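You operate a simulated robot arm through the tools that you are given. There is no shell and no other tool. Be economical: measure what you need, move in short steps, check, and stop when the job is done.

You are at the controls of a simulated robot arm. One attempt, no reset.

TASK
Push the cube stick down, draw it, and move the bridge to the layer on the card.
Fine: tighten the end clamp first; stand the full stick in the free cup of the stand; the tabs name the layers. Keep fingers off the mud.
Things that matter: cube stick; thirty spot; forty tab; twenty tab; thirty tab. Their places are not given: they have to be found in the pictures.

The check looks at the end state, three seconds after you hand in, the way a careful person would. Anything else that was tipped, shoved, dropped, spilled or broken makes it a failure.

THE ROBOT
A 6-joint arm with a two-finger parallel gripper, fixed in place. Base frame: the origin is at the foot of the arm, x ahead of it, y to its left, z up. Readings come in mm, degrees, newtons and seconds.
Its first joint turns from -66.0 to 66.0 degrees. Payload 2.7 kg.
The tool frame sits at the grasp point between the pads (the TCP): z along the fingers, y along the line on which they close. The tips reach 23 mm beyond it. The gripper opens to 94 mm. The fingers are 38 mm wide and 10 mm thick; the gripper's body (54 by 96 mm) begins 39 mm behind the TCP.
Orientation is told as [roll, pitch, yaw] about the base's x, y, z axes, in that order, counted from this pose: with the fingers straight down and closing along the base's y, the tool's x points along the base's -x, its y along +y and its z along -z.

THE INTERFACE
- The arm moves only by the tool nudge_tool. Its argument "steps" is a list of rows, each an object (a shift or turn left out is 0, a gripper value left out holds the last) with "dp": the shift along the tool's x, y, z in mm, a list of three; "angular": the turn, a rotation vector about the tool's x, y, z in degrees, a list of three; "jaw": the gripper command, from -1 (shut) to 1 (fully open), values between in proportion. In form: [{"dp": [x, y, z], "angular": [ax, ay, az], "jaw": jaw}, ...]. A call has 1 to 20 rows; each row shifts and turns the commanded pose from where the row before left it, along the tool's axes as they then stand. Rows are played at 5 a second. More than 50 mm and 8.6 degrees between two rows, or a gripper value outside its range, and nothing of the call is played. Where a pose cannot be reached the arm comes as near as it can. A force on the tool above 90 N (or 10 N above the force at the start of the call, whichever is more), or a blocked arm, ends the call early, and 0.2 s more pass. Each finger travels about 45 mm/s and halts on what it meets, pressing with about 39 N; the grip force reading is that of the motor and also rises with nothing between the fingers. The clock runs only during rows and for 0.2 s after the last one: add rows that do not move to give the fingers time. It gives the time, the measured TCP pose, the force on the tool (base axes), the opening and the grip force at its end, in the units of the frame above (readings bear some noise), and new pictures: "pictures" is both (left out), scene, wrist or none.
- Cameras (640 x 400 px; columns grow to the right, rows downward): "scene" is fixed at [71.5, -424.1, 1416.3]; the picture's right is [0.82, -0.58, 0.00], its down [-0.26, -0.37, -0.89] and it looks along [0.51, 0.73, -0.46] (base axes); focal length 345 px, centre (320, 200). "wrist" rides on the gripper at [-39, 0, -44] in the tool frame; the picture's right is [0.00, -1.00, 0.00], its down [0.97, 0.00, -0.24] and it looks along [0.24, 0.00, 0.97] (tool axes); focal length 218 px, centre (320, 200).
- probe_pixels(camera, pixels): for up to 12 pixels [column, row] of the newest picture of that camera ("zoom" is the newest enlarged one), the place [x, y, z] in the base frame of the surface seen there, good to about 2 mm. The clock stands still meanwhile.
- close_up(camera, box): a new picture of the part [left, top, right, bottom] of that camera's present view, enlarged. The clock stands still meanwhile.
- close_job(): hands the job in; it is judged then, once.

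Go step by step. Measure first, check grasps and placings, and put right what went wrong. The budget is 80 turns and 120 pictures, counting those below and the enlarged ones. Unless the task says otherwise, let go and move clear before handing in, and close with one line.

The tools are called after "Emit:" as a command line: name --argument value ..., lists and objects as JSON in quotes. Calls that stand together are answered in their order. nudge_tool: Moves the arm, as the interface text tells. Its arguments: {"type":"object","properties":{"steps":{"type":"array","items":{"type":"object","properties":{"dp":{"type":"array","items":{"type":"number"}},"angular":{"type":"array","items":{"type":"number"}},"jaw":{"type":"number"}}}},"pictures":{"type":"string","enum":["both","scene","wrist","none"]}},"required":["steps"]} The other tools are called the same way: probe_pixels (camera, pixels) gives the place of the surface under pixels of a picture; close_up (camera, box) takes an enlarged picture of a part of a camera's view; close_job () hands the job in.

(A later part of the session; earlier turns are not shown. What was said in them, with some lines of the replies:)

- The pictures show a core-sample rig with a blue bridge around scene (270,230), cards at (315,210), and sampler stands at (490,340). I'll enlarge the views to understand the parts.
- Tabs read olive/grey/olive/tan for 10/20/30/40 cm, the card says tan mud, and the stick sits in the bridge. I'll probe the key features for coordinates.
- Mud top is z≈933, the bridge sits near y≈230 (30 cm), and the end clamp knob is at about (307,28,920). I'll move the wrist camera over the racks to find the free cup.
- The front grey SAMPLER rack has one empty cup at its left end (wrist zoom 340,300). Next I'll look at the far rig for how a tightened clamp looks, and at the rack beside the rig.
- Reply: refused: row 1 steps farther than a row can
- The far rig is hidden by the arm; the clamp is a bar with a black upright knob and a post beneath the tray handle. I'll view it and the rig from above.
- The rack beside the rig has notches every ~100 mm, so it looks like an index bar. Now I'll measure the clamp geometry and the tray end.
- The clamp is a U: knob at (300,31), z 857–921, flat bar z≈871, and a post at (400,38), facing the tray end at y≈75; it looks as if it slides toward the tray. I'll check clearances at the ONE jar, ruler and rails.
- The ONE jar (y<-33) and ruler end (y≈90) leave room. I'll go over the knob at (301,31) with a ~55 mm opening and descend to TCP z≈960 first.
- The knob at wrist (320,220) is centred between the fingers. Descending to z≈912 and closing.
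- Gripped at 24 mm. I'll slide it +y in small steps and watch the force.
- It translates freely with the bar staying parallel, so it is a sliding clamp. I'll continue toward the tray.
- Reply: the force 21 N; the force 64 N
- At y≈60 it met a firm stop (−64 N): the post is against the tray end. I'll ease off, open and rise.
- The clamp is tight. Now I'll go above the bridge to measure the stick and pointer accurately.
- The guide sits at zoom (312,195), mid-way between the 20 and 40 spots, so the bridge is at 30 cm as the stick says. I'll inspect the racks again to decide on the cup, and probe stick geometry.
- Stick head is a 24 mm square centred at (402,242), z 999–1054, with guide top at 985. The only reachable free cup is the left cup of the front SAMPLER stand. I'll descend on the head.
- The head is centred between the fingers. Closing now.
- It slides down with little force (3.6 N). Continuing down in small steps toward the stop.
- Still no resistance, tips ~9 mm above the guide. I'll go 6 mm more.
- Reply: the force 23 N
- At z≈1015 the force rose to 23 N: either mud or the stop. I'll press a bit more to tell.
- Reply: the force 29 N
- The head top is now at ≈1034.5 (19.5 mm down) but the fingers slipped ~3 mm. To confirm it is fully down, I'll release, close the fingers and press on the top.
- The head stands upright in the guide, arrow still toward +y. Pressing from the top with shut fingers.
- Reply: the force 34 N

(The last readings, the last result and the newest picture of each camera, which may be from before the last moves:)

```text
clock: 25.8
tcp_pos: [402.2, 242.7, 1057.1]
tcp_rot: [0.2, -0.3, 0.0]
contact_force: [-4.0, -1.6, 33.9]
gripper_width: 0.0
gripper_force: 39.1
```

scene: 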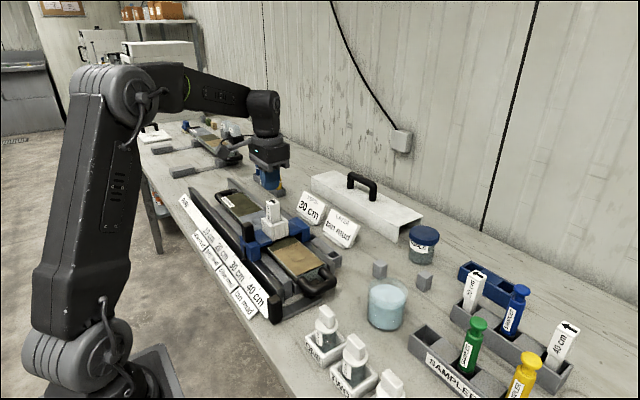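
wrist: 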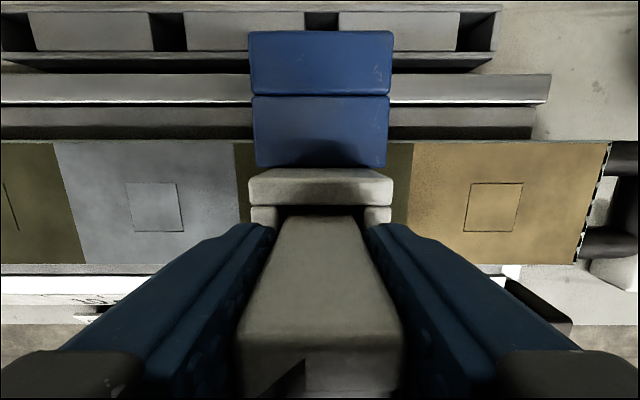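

Emit:
nudge_tool --steps '[{"dp": [0, 0, 1.5]}, {"dp": [0, 0, 1.5]}, {}, {}]' --pictures "none"

```text
clock: 26.8
tcp_pos: [403.3, 243.7, 1056.7]
tcp_rot: [0.5, -0.7, 0.0]
contact_force: [-6.6, -2.0, 46.9]
gripper_width: 0.2
gripper_force: 38.8
```

It holds firm at 47 N with the top at ≈1034: fully down. Now I'll release the press, open, regrip and draw.

Emit:
nudge_tool --steps '[{"dp": [0, 0, -9]}, {"dp": [0, 0, -30], "jaw": 0.0}, {}, {}, {"dp": [1, -1, 0]}, {}, {"dp": [0, 0, 30]}, {"dp": [0, 0, 30]}, {"dp": [0, 0, 17]}, {}]' --pictures "wrist"

```text
clock: 29.0
tcp_pos: [401.4, 240.8, 1014.4]
tcp_rot: [0.0, -0.1, 0.1]
contact_force: [-1.1, -0.6, -0.1]
gripper_width: 47.0
gripper_force: 0.1
```

wrist: 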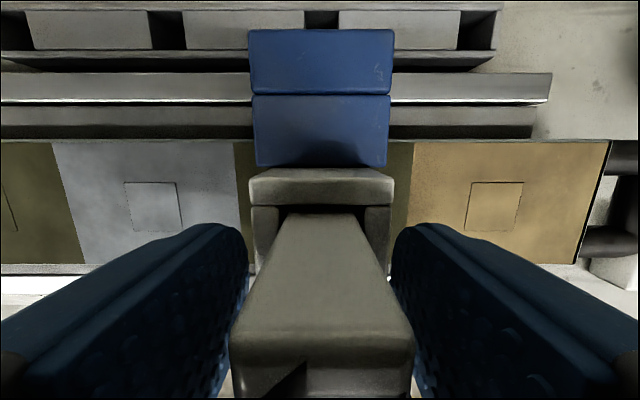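

Centred again. Closing and drawing slowly upward.

Emit:
nudge_tool --steps '[{"jaw": -0.4}, {"jaw": -1}, {}, {}, {}, {"dp": [0, 0, -3]}, {"dp": [0, 0, -3]}, {"dp": [0, 0, -4]}, {"dp": [0, 0, -5]}, {"dp": [0, 0, -5]}, {}]' --pictures "scene"

Emit:
close_up --camera "scene" --box '[245, 190, 305, 250]'

```text
clock: 31.4
tcp_pos: [401.9, 241.3, 1033.5]
tcp_rot: [0.0, 0.0, 0.0]
contact_force: [0.2, 0.3, 0.1]
gripper_width: 25.3
gripper_force: 39.2
```

scene: 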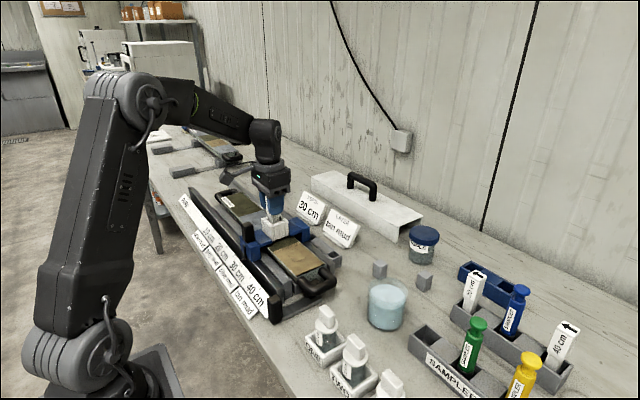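

```text
6.67 times, centred on (275, 220) of scene
```

zoom: 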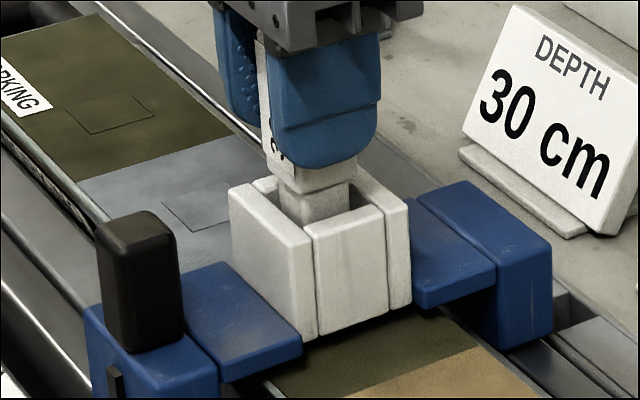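

The stick is rising with the grip. Continuing straight up to clear the guide.

Emit:
nudge_tool --steps '[{"dp": [0, 0, -10]}, {"dp": [0, 0, -15]}, {"dp": [0, 0, -20]}, {"dp": [0, 0, -20]}, {"dp": [0, 0, -25]}, {"dp": [0, 0, -25]}, {"dp": [0, 0, -25]}, {}]' --pictures "both"

Emit:
close_up --camera "scene" --box '[230, 130, 330, 250]'

```text
clock: 33.2
tcp_pos: [400.4, 242.0, 1173.7]
tcp_rot: [0.0, 0.1, 0.0]
contact_force: [0.5, -0.1, -0.3]
gripper_width: 25.4
gripper_force: 39.2
```

scene: 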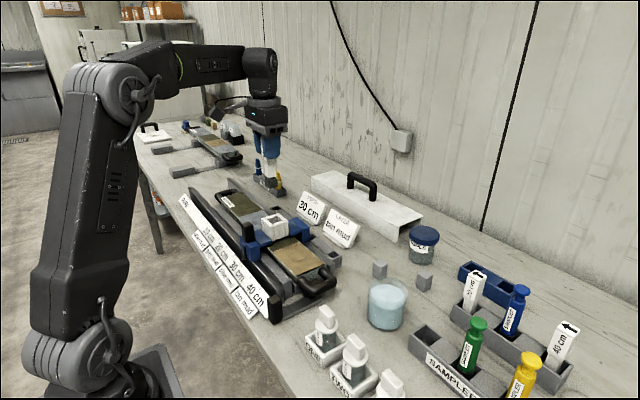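
wrist: 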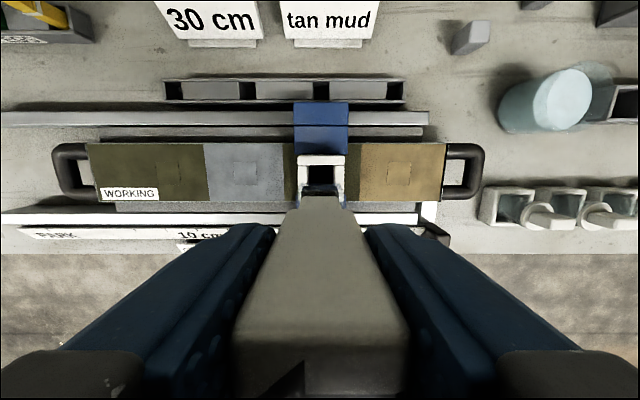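

```text
3.33 times, centred on (280, 190) of scene
```

zoom: 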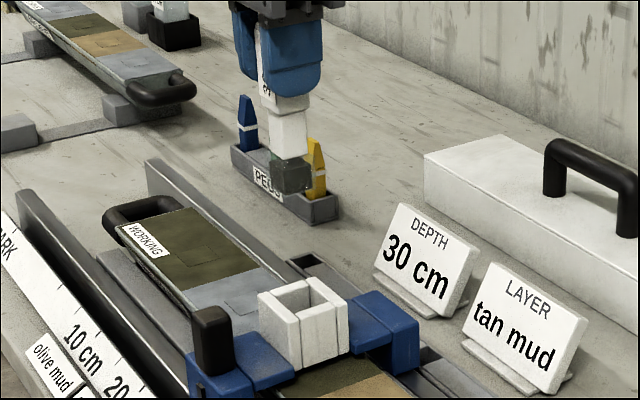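

The stick is out with a mud cube on its end (zoom 290,175). Now I'll measure the stick's lower end and the free cup.

Emit:
probe_pixels --camera "zoom" --pixels '[[290, 178], [290, 190], [277, 178], [308, 178], [289, 140], [287, 105], [280, 65], [300, 50], [272, 140], [305, 140]]'

Emit:
close_up --camera "scene" --box '[405, 310, 485, 370]'

```text
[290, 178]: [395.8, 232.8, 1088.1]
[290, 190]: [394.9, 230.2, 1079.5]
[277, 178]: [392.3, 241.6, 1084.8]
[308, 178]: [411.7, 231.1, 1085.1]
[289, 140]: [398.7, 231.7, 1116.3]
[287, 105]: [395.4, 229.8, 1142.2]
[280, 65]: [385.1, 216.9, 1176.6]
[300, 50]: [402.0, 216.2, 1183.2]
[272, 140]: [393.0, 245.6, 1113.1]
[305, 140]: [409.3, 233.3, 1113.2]
```

```text
6.67 times, centred on (445, 340) of scene
```

zoom: 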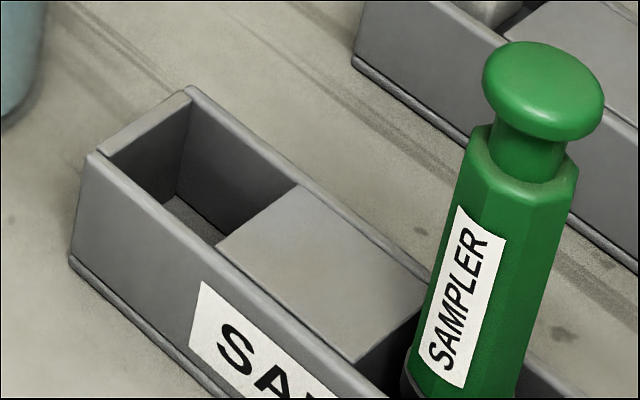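

Emit:
probe_pixels --camera "zoom" --pixels '[[98, 155], [187, 91], [140, 124], [296, 178], [225, 240], [215, 247], [240, 235], [290, 195], [205, 225], [150, 185], [240, 137], [157, 207]]'

Emit:
nudge_tool --steps '[{"dp": [-20, -40, 0]}, {"dp": [-20, -45, 0]}, {"dp": [-20, -45, 0]}, {"dp": [-20, -45, 0]}, {"dp": [-10, -45, 0]}, {"dp": [0, -45, 0]}, {"dp": [0, -45, 0]}, {"dp": [0, -45, 0]}, {}]' --pictures "both"

```text
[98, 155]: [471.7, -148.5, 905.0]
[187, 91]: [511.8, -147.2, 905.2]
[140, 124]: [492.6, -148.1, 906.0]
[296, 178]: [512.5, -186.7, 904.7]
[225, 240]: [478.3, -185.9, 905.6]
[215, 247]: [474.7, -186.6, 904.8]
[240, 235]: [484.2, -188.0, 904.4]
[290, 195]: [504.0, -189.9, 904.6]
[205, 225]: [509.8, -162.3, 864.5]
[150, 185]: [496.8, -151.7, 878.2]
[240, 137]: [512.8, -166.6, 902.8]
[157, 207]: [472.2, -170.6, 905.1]
```

```text
clock: 35.2
tcp_pos: [490.0, -113.5, 1171.1]
tcp_rot: [-0.1, 0.0, 0.0]
contact_force: [0.7, 0.1, -1.2]
gripper_width: 24.9
gripper_force: 39.1
```

scene: 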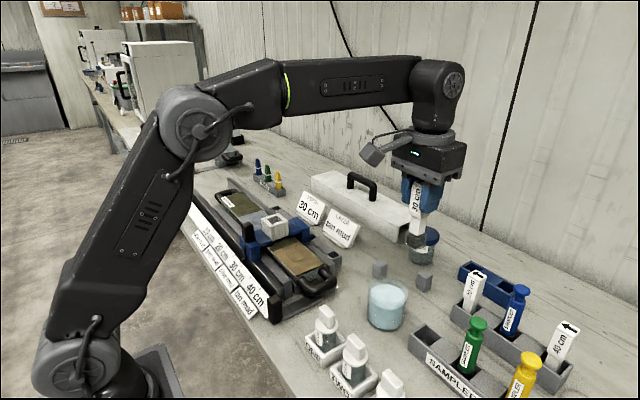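
wrist: 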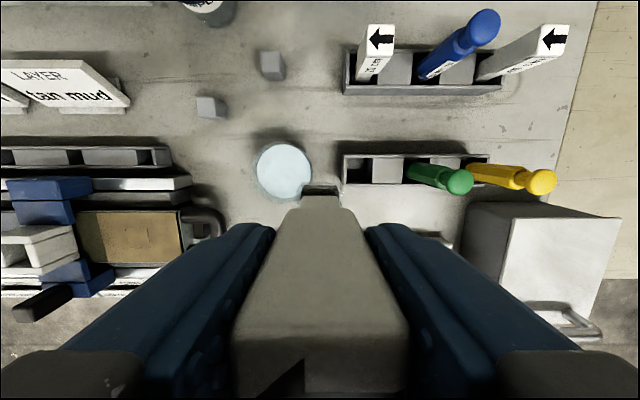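

Cup inner centre is about (492,−168), rim z 905, floor ≈862. I'll move above it and lower to just over the rim.

Emit:
nudge_tool --steps '[{"dp": [-2, -30, 0]}, {"dp": [0, -24.5, 0]}, {}, {"dp": [0, 0, 40]}, {"dp": [0, 0, 40]}, {"dp": [0, 0, 40]}, {"dp": [0, 0, 25]}, {}]' --pictures "both"

Emit:
close_up --camera "scene" --box '[385, 250, 505, 370]'

Emit:
close_up --camera "wrist" --box '[220, 100, 420, 250]'

```text
clock: 37.0
tcp_pos: [494.4, -164.7, 1027.1]
tcp_rot: [0.0, -0.1, 0.1]
contact_force: [-0.2, 0.8, 0.2]
gripper_width: 25.2
gripper_force: 38.3
```

scene: 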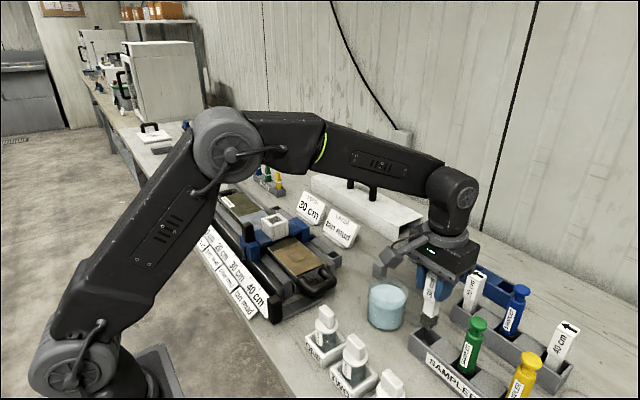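
wrist: 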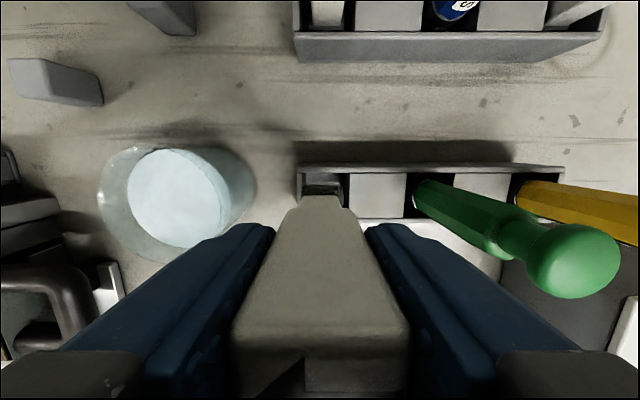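

```text
3.33 times, centred on (445, 310) of scene
```

zoom: 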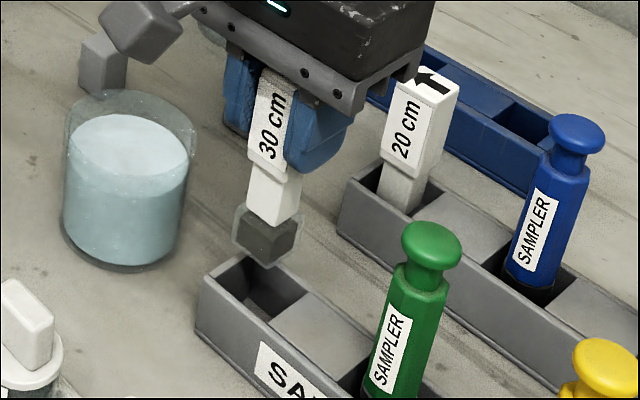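

```text
2.67 times, centred on (320, 175) of wrist
```

zoom: 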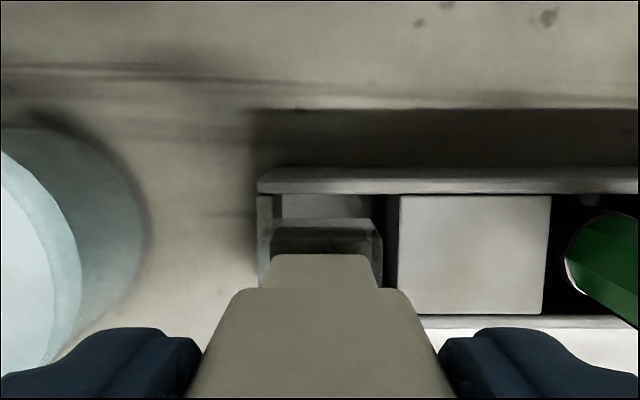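

A clear sleeve surrounds the mud cube, wider than the shaft; I'll measure it against the cup before lowering.

Emit:
probe_pixels --camera "zoom" --pixels '[[280, 222], [360, 222], [320, 224], [264, 260], [378, 260], [320, 245], [320, 270], [262, 190], [320, 185], [400, 200], [272, 205], [390, 205]]'

Emit:
close_up --camera "scene" --box '[415, 290, 475, 350]'

```text
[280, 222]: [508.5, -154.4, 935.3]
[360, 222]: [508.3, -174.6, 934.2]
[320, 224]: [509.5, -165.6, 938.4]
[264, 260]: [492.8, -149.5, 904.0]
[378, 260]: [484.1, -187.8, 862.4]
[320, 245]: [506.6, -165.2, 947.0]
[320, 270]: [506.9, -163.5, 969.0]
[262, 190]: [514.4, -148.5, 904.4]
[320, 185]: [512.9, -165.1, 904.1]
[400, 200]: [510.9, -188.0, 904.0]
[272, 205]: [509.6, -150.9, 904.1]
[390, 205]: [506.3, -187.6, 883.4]
```

```text
6.67 times, centred on (445, 320) of scene
```

zoom: 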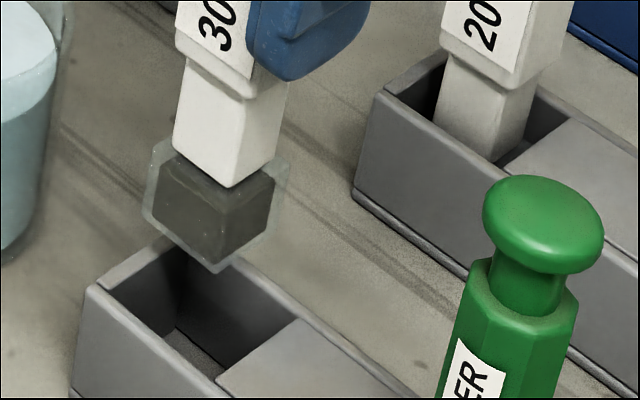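

The stick's sleeve (~30 mm) is centred at about (494,−165) versus cup centre (492,−169). I'll correct by −2, −4 and lower toward the floor.

Emit:
nudge_tool --steps '[{"dp": [2, -4, 0]}, {}, {"dp": [0, 0, 10]}, {}]' --pictures "wrist"

Emit:
close_up --camera "wrist" --box '[260, 140, 380, 230]'

Emit:
close_up --camera "scene" --box '[405, 290, 475, 360]'

```text
clock: 38.0
tcp_pos: [490.3, -171.0, 1017.7]
tcp_rot: [0.0, -0.1, 0.0]
contact_force: [-0.2, 0.1, 0.0]
gripper_width: 25.3
gripper_force: 38.8
```

wrist: 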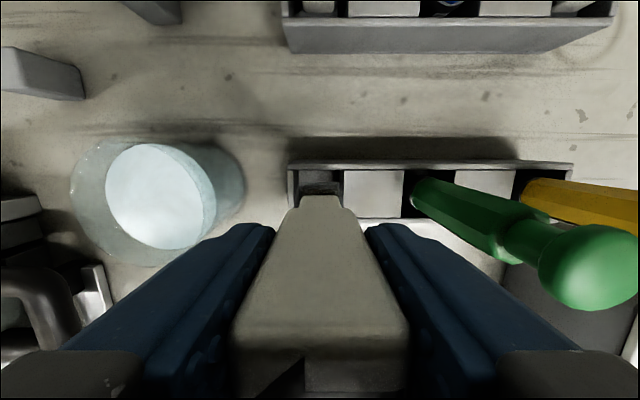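

```text
4.44 times, centred on (320, 185) of wrist
```

zoom: 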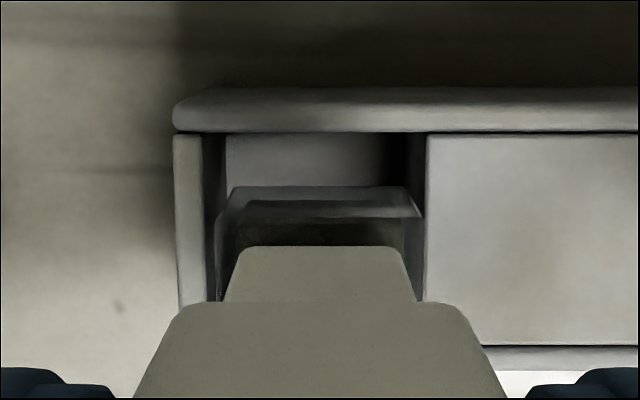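

```text
5.71 times, centred on (440, 325) of scene
```

zoom: 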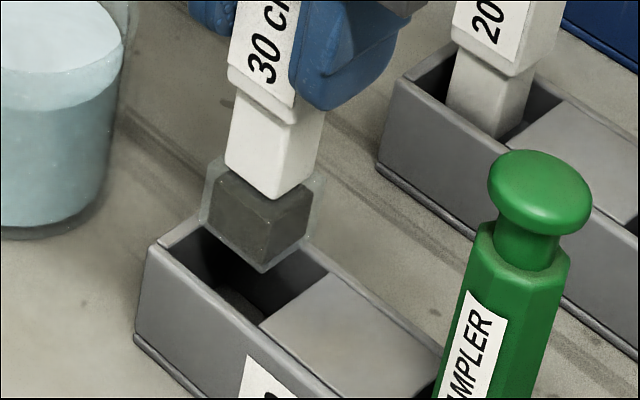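

The sleeve (zoom 215–425) is centred on the cup opening (203–427). Lowering in.

Emit:
nudge_tool --steps '[{"dp": [0, 0, 8]}, {"dp": [0, 0, 8]}, {"dp": [0, 0, 8]}, {"dp": [0, 0, 8]}, {}]' --pictures "scene"

Emit:
close_up --camera "scene" --box '[405, 290, 475, 360]'

```text
clock: 39.2
tcp_pos: [490.5, -171.9, 985.6]
tcp_rot: [0.0, 0.0, 0.1]
contact_force: [0.6, 0.1, -0.6]
gripper_width: 25.5
gripper_force: 38.7
```

scene: 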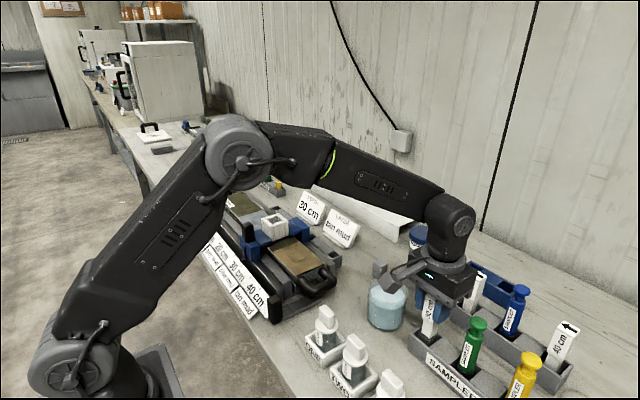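

```text
5.71 times, centred on (440, 325) of scene
```

zoom: 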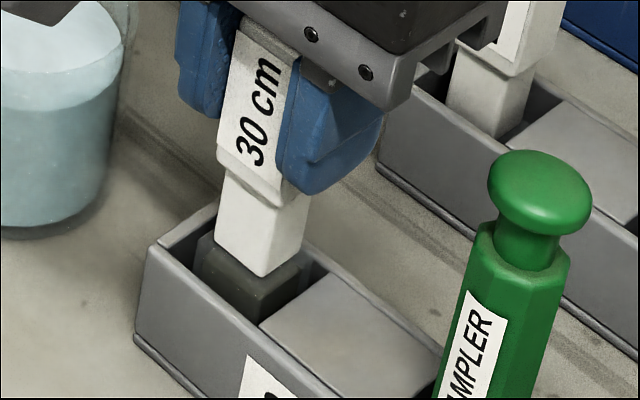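

The stick is entering cleanly. The wrist's side box at scene (390,270) is near the beaker, so I'll check that clearance.

Emit:
probe_pixels --camera "scene" --pixels '[[380, 270], [390, 280], [398, 290], [405, 268], [375, 295], [400, 303], [440, 285]]'

```text
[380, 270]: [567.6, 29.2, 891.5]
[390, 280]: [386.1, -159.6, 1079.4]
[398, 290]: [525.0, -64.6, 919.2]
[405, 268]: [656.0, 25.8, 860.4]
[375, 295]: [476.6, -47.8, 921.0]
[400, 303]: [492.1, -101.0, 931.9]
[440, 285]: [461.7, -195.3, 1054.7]
```

The box is at z≈1079, far above the beaker. Continuing down until contact.

Emit:
nudge_tool --steps '[{"dp": [0, 0, 6]}, {"dp": [0, 0, 6]}, {"dp": [0, 0, 4]}, {}]' --pictures "none"

Emit:
nudge_tool --steps '[{"dp": [0, 0, 2]}, {"dp": [0, 0, 2]}, {}]' --pictures "scene"

Emit:
close_up --camera "scene" --box '[405, 290, 475, 360]'

```text
clock: 40.2
tcp_pos: [491.3, -172.4, 970.2]
tcp_rot: [0.0, 0.0, 0.0]
contact_force: [-1.0, -0.7, -0.1]
gripper_width: 25.3
gripper_force: 39.5
```

```text
clock: 41.0
tcp_pos: [491.4, -172.2, 965.2]
tcp_rot: [0.1, -0.1, 0.0]
contact_force: [0.8, 0.2, 0.0]
gripper_width: 25.3
gripper_force: 39.2
```

scene: 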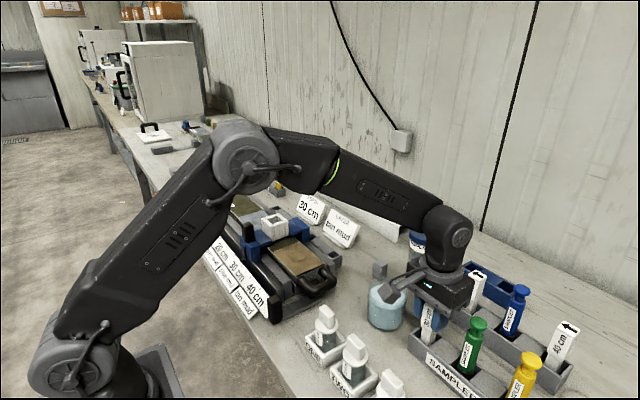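

```text
5.71 times, centred on (440, 325) of scene
```

zoom: 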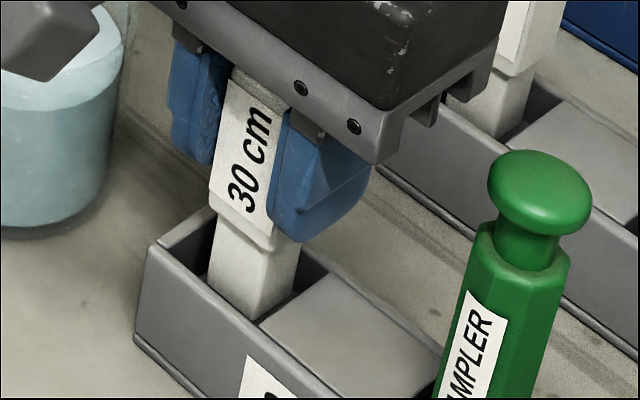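

Emit:
nudge_tool --steps '[{"dp": [0, 0, 1.5]}, {"dp": [0, 0, 1.5]}, {}]' --pictures "none"

```text
clock: 41.8
tcp_pos: [491.0, -173.0, 963.5]
tcp_rot: [-0.1, -0.1, 0.0]
contact_force: [-0.5, 0.8, 1.6]
gripper_width: 25.1
gripper_force: 38.7
```

Emit:
nudge_tool --steps '[{"dp": [0, 0, 1.5]}, {}]' --pictures "none"

Emit:
nudge_tool --steps '[{"dp": [0, 0, 1.5]}, {}]' --pictures "none"

```text
clock: 42.4
tcp_pos: [491.0, -173.0, 963.1]
tcp_rot: [-0.1, -0.2, -0.1]
contact_force: [-1.7, 2.0, 10.5]
gripper_width: 25.4
gripper_force: 39.1
```

```text
clock: 43.0
tcp_pos: [490.9, -171.9, 962.8]
tcp_rot: [-0.2, -0.4, -0.1]
contact_force: [-3.5, 1.8, 27.5]
gripper_width: 25.4
gripper_force: 38.9
```

It met the cup floor at z≈963 as expected. Easing off, opening modestly and rising straight.

Emit:
nudge_tool --steps '[{"dp": [0, 0, -3]}, {"jaw": -0.3}, {"jaw": -0.1}, {}, {"dp": [0, 0, -30]}, {"dp": [0, 0, -40]}, {"dp": [0, 0, -45]}, {"dp": [0, 0, -45]}, {"dp": [0, 0, -45]}, {}]' --pictures "both"

Emit:
close_up --camera "scene" --box '[400, 270, 520, 390]'

```text
clock: 45.2
tcp_pos: [490.7, -173.4, 1167.0]
tcp_rot: [0.0, 0.0, 0.0]
contact_force: [0.4, -0.5, -0.6]
gripper_width: 42.1
gripper_force: 0.0
```

scene: 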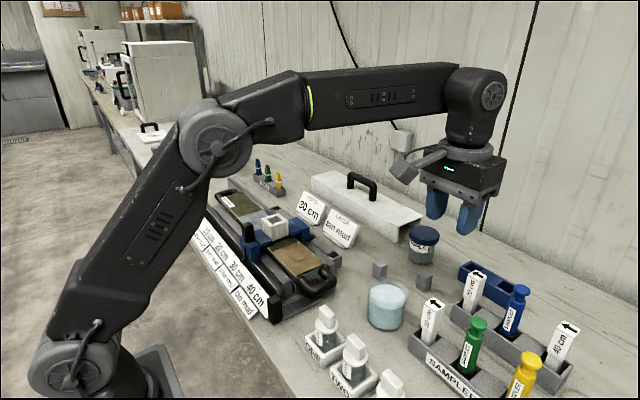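
wrist: 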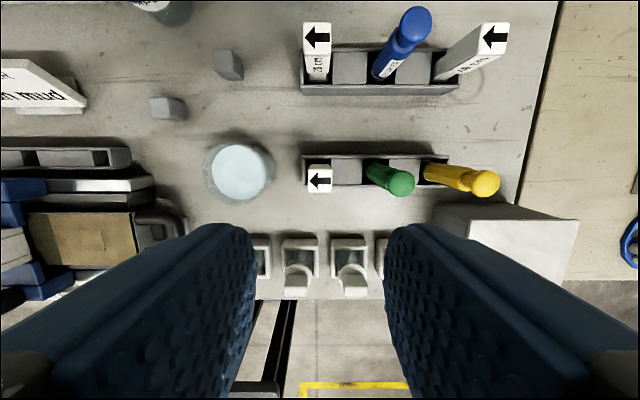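

```text
3.33 times, centred on (460, 330) of scene
```

zoom: 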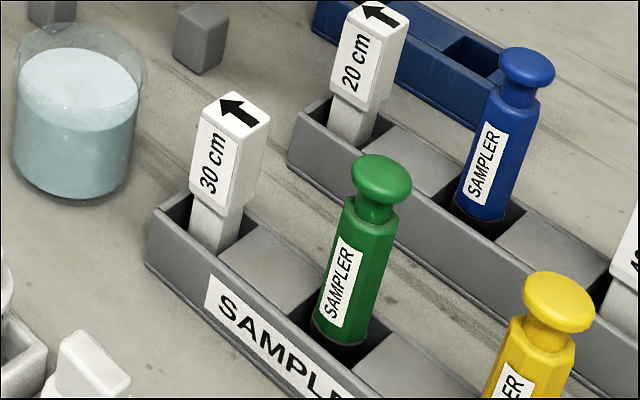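

The stick stands upright in the cup, nothing else disturbed. Now back over the bridge to measure its handle, pointer and the 40 cm tick.

Emit:
nudge_tool --steps '[{"dp": [20, 40, -20]}, {"dp": [20, 40, -20]}, {"dp": [20, 40, -10]}, {"dp": [20, 45, 0]}, {"dp": [20, 45, 0]}, {"dp": [10, 45, 0]}, {"dp": [0, 45, 0]}, {"dp": [0, 45, 0]}, {"dp": [0, 20, 0]}, {}]' --pictures "both"

Emit:
close_up --camera "wrist" --box '[220, 130, 400, 260]'

Emit:
close_up --camera "scene" --box '[210, 220, 300, 320]'

```text
clock: 47.4
tcp_pos: [381.5, 192.7, 1214.9]
tcp_rot: [0.0, 0.1, 0.1]
contact_force: [-0.1, -0.4, 0.5]
gripper_width: 42.2
gripper_force: 0.1
```

scene: 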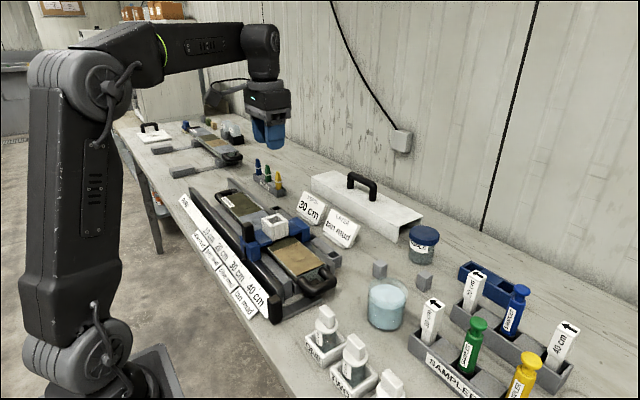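
wrist: 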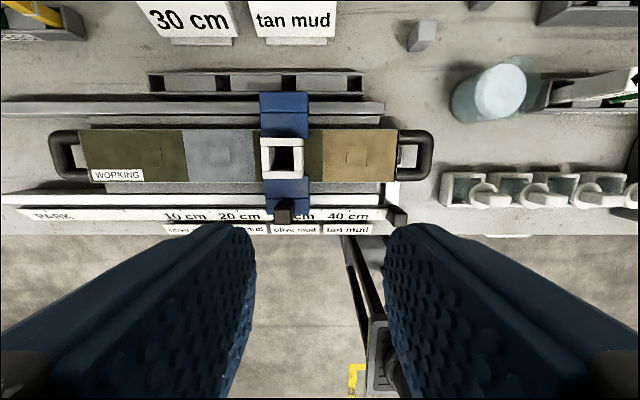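

```text
3.08 times, centred on (310, 195) of wrist
```

zoom: 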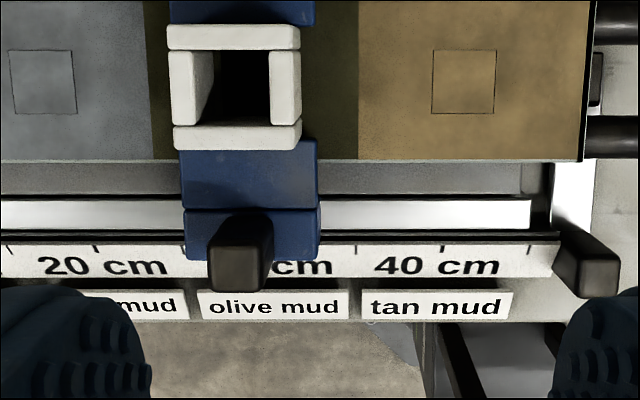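

```text
4.00 times, centred on (255, 270) of scene
```

zoom: 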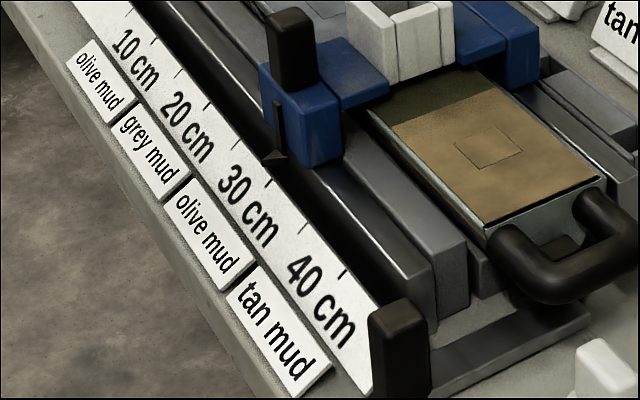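

Pointer triangle is at scene zoom (272,157) next to a tick; I'll probe ticks, pointer, and handle.

Emit:
probe_pixels --camera "zoom" --pixels '[[268, 182], [303, 227], [343, 272], [205, 108], [236, 145], [270, 157], [280, 158], [265, 156], [290, 14], [280, 30], [305, 40], [290, 60]]'

Emit:
probe_pixels --camera "wrist" --pixels '[[345, 200], [247, 200], [285, 207], [278, 212], [291, 212], [263, 160], [305, 160], [282, 155], [283, 222], [352, 157], [220, 157], [283, 195]]'

```text
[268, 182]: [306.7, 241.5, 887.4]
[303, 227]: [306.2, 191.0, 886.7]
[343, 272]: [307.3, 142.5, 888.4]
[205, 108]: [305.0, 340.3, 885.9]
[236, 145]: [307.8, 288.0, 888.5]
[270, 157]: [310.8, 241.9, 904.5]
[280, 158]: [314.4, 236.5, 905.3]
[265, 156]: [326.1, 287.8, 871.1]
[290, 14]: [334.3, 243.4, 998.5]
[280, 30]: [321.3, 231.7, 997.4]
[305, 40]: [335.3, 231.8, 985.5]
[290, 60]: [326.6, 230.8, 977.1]
```

```text
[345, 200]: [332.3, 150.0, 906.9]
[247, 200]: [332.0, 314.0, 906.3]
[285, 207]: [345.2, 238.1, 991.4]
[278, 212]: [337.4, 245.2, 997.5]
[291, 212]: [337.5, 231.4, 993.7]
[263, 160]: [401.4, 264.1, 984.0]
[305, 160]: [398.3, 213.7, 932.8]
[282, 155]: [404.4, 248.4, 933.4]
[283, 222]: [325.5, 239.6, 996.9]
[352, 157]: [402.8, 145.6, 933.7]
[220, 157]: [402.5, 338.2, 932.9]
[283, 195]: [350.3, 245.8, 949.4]
```

Pointer reads 241.5 = the 30 cm tick; the 40 cm tick is at y≈142. The handle is centred at (333,240), z 950–998. I'll descend over it.

Emit:
nudge_tool --steps '[{"dp": [25, 24, 0], "jaw": 0.1}, {"dp": [24, 23.5, 0]}, {"dp": [0, 0, 45]}, {"dp": [0, 0, 45]}, {"dp": [0, 0, 45]}, {"dp": [0, 0, 40]}, {}]' --pictures "wrist"

```text
clock: 49.0
tcp_pos: [333.5, 241.9, 1044.0]
tcp_rot: [0.1, 0.1, 0.0]
contact_force: [0.7, 0.4, -0.1]
gripper_width: 51.6
gripper_force: 0.0
```

wrist: 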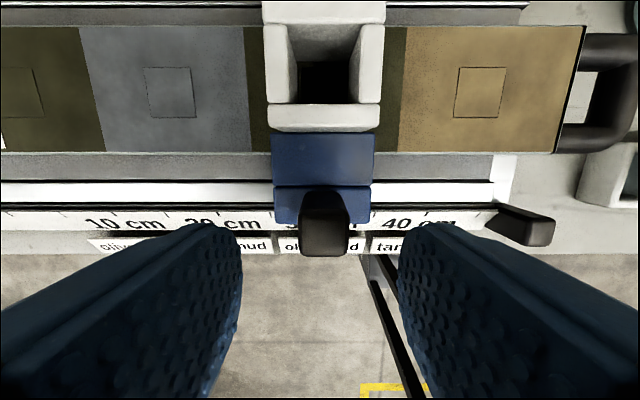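

Handle at wrist (323,225) is centred. Descending to z≈982 and gripping.

Emit:
nudge_tool --steps '[{"dp": [0, -1, 31]}, {"dp": [0, 0, 31]}, {"jaw": -0.4}, {"jaw": -0.7}, {"jaw": -1}, {}, {}, {}]' --pictures "wrist"

```text
clock: 50.8
tcp_pos: [332.4, 241.2, 980.8]
tcp_rot: [0.0, 0.0, 0.0]
contact_force: [1.4, -2.5, -8.9]
gripper_width: 24.0
gripper_force: 45.0
```

wrist: 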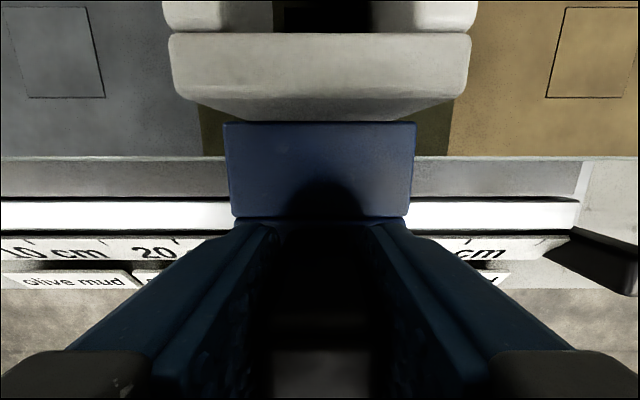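

Gripped at 24 mm. Sliding −y gently.

Emit:
nudge_tool --steps '[{"dp": [0, -3, 0]}, {"dp": [0, -4, 0]}, {"dp": [0, -4, 0]}, {"dp": [0, -4, 0]}, {}]' --pictures "scene"

```text
clock: 52.0
tcp_pos: [333.1, 225.6, 980.9]
tcp_rot: [0.0, -0.2, 0.0]
contact_force: [14.0, 2.4, 4.2]
gripper_width: 24.0
gripper_force: 45.0
```

scene: 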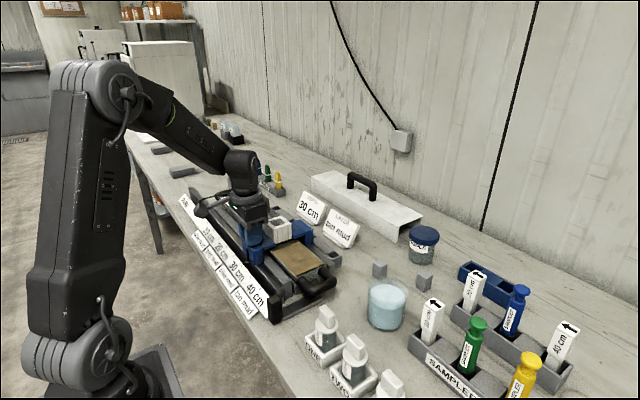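

It slides freely (2 N). Continuing toward the 40 cm tick.

Emit:
nudge_tool --steps '[{"dp": [0, -5, 0]}, {"dp": [0, -5, 0]}, {"dp": [0, -5, 0]}, {"dp": [0, -5, 0]}, {"dp": [0, -5, 0]}, {"dp": [0, -5, 0]}, {"dp": [0, -5, 0]}, {"dp": [0, -5, 0]}, {"dp": [0, -5, 0]}, {"dp": [0, -5, 0]}, {"dp": [0, -5, 0]}, {"dp": [0, -5, 0]}, {"dp": [0, -5, 0]}, {"dp": [0, -5, 0]}, {}]' --pictures "both"

Emit:
close_up --camera "scene" --box '[230, 220, 340, 330]'

```text
clock: 55.2
tcp_pos: [332.9, 154.9, 981.6]
tcp_rot: [0.1, -0.2, 0.1]
contact_force: [16.9, -0.7, 13.9]
gripper_width: 23.9
gripper_force: 44.5
```

scene: 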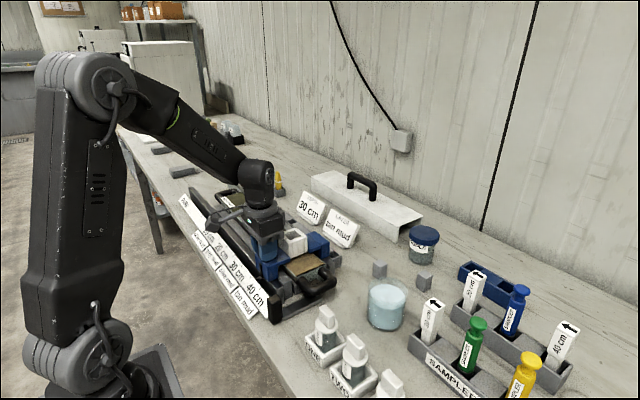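
wrist: 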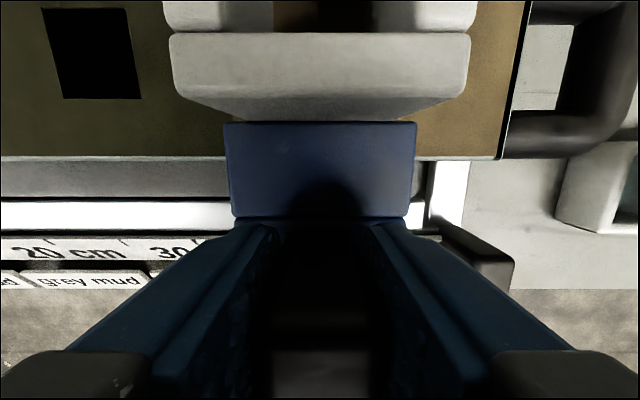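

```text
3.64 times, centred on (285, 275) of scene
```

zoom: 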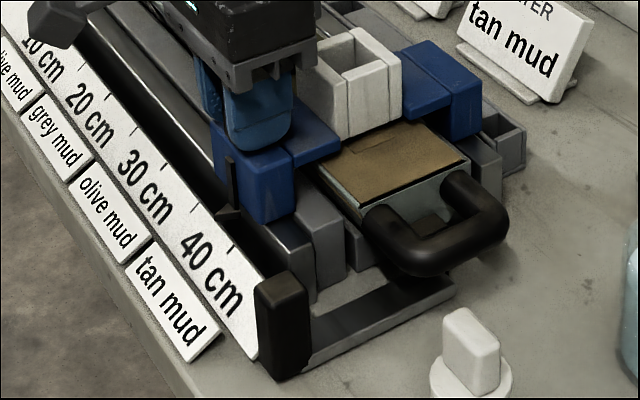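

The 30 cm spot is now an empty square (wrist 95,50), so the stick is full. The pointer needs ~13.5 mm more.

Emit:
nudge_tool --steps '[{"dp": [0, -4, 0]}, {"dp": [0, -4, 0]}, {"dp": [0, -4, 0]}, {"dp": [0, -1.5, 0]}, {}]' --pictures "scene"

Emit:
close_up --camera "scene" --box '[250, 250, 310, 310]'

```text
clock: 56.4
tcp_pos: [333.4, 141.6, 981.8]
tcp_rot: [0.1, -0.3, 0.0]
contact_force: [11.6, -0.8, 16.2]
gripper_width: 24.0
gripper_force: 45.7
```

scene: 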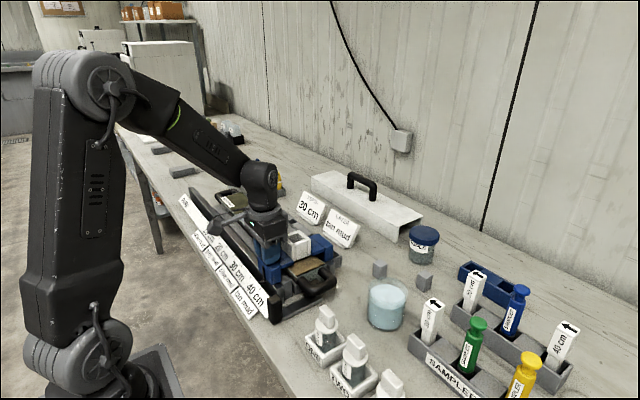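

```text
6.67 times, centred on (280, 280) of scene
```

zoom: 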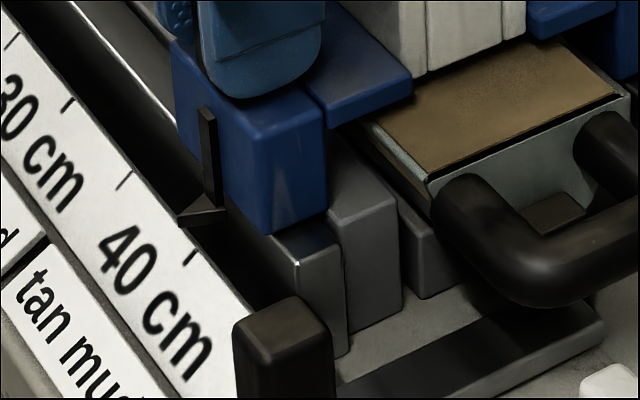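

Emit:
probe_pixels --camera "zoom" --pixels '[[190, 257], [187, 261], [193, 253], [190, 216], [200, 212], [183, 218], [185, 212], [222, 214], [125, 180], [205, 220]]'

```text
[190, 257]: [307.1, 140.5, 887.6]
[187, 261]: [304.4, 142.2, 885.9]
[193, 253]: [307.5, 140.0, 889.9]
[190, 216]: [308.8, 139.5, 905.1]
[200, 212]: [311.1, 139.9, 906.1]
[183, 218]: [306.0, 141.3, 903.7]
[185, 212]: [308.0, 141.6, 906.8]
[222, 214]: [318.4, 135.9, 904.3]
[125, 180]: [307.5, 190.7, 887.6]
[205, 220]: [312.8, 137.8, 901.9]
```

Pointer tip (y≈141.3) sits on the 40 cm tick (y≈141). Opening and rising straight.

Emit:
nudge_tool --steps '[{"jaw": -0.4}, {"jaw": -0.15}, {"jaw": 0}, {}, {"dp": [0, 0, -20]}, {"dp": [0, 0, -40]}, {"dp": [0, 0, -45]}, {"dp": [0, 0, -45]}, {"dp": [0, 0, -45]}, {"dp": [0, 0, -40]}, {}]' --pictures "both"

Emit:
close_up --camera "scene" --box '[240, 200, 350, 320]'

Emit:
close_up --camera "scene" --box '[400, 260, 580, 400]'

```text
clock: 58.8
tcp_pos: [333.6, 138.1, 1216.9]
tcp_rot: [0.0, 0.0, 0.1]
contact_force: [-0.3, -0.1, 0.8]
gripper_width: 47.0
gripper_force: 0.0
```

scene: 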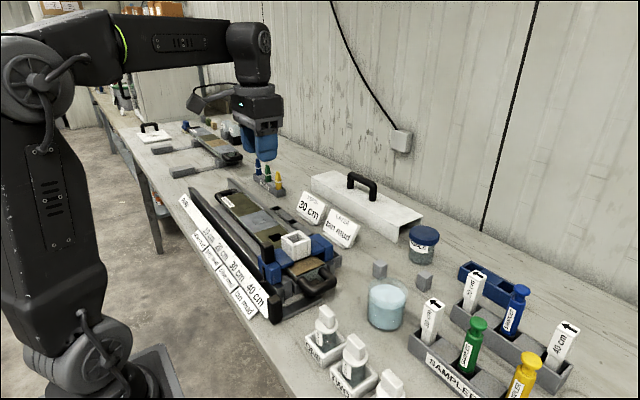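
wrist: 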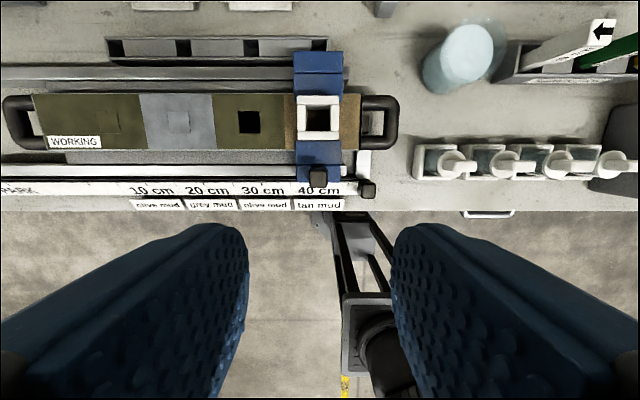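

```text
3.33 times, centred on (295, 260) of scene
```

zoom: 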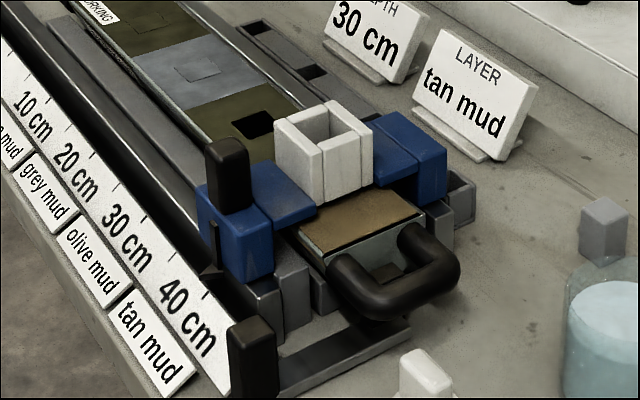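

```text
2.86 times, centred on (490, 330) of scene
```

zoom: 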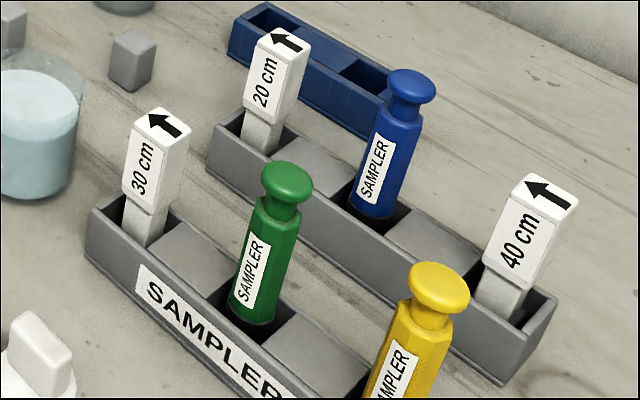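

The stick stands, the 30 spot is empty, the clamp is shut and the bridge is at 40 cm. One last pointer check.

Emit:
close_up --camera "scene" --box '[250, 250, 310, 310]'

Emit:
probe_pixels --camera "wrist" --pixels '[[299, 120], [337, 120], [318, 172], [248, 121], [362, 187]]'

```text
6.67 times, centred on (280, 280) of scene
```

zoom: 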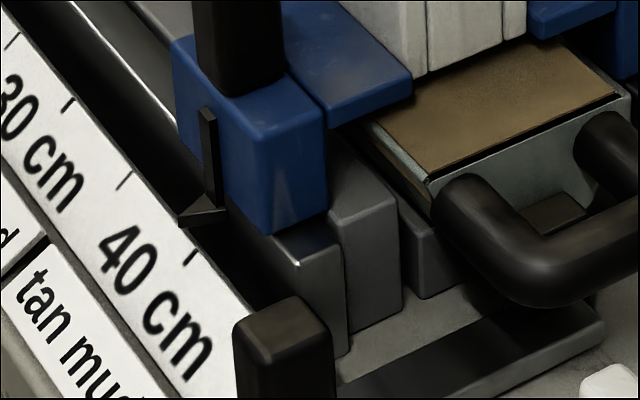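

```text
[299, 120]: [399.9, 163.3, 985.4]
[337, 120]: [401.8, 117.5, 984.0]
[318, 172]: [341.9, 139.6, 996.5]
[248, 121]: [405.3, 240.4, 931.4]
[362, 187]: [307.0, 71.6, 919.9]
```

The bridge stayed where I left it, with guide centre y≈140 and the pointer on the 40 cm tick. Everything is released and clear, so I'm handing in.

Emit:
close_job

```text
The job is handed in.
```

I tightened the end clamp, then pushed the 30 cm stick down and drew it out full. It now stands in the free cup of the SAMPLER stand, the only free cup I could reach, and the bridge is at 40 cm on the tan mud layer.
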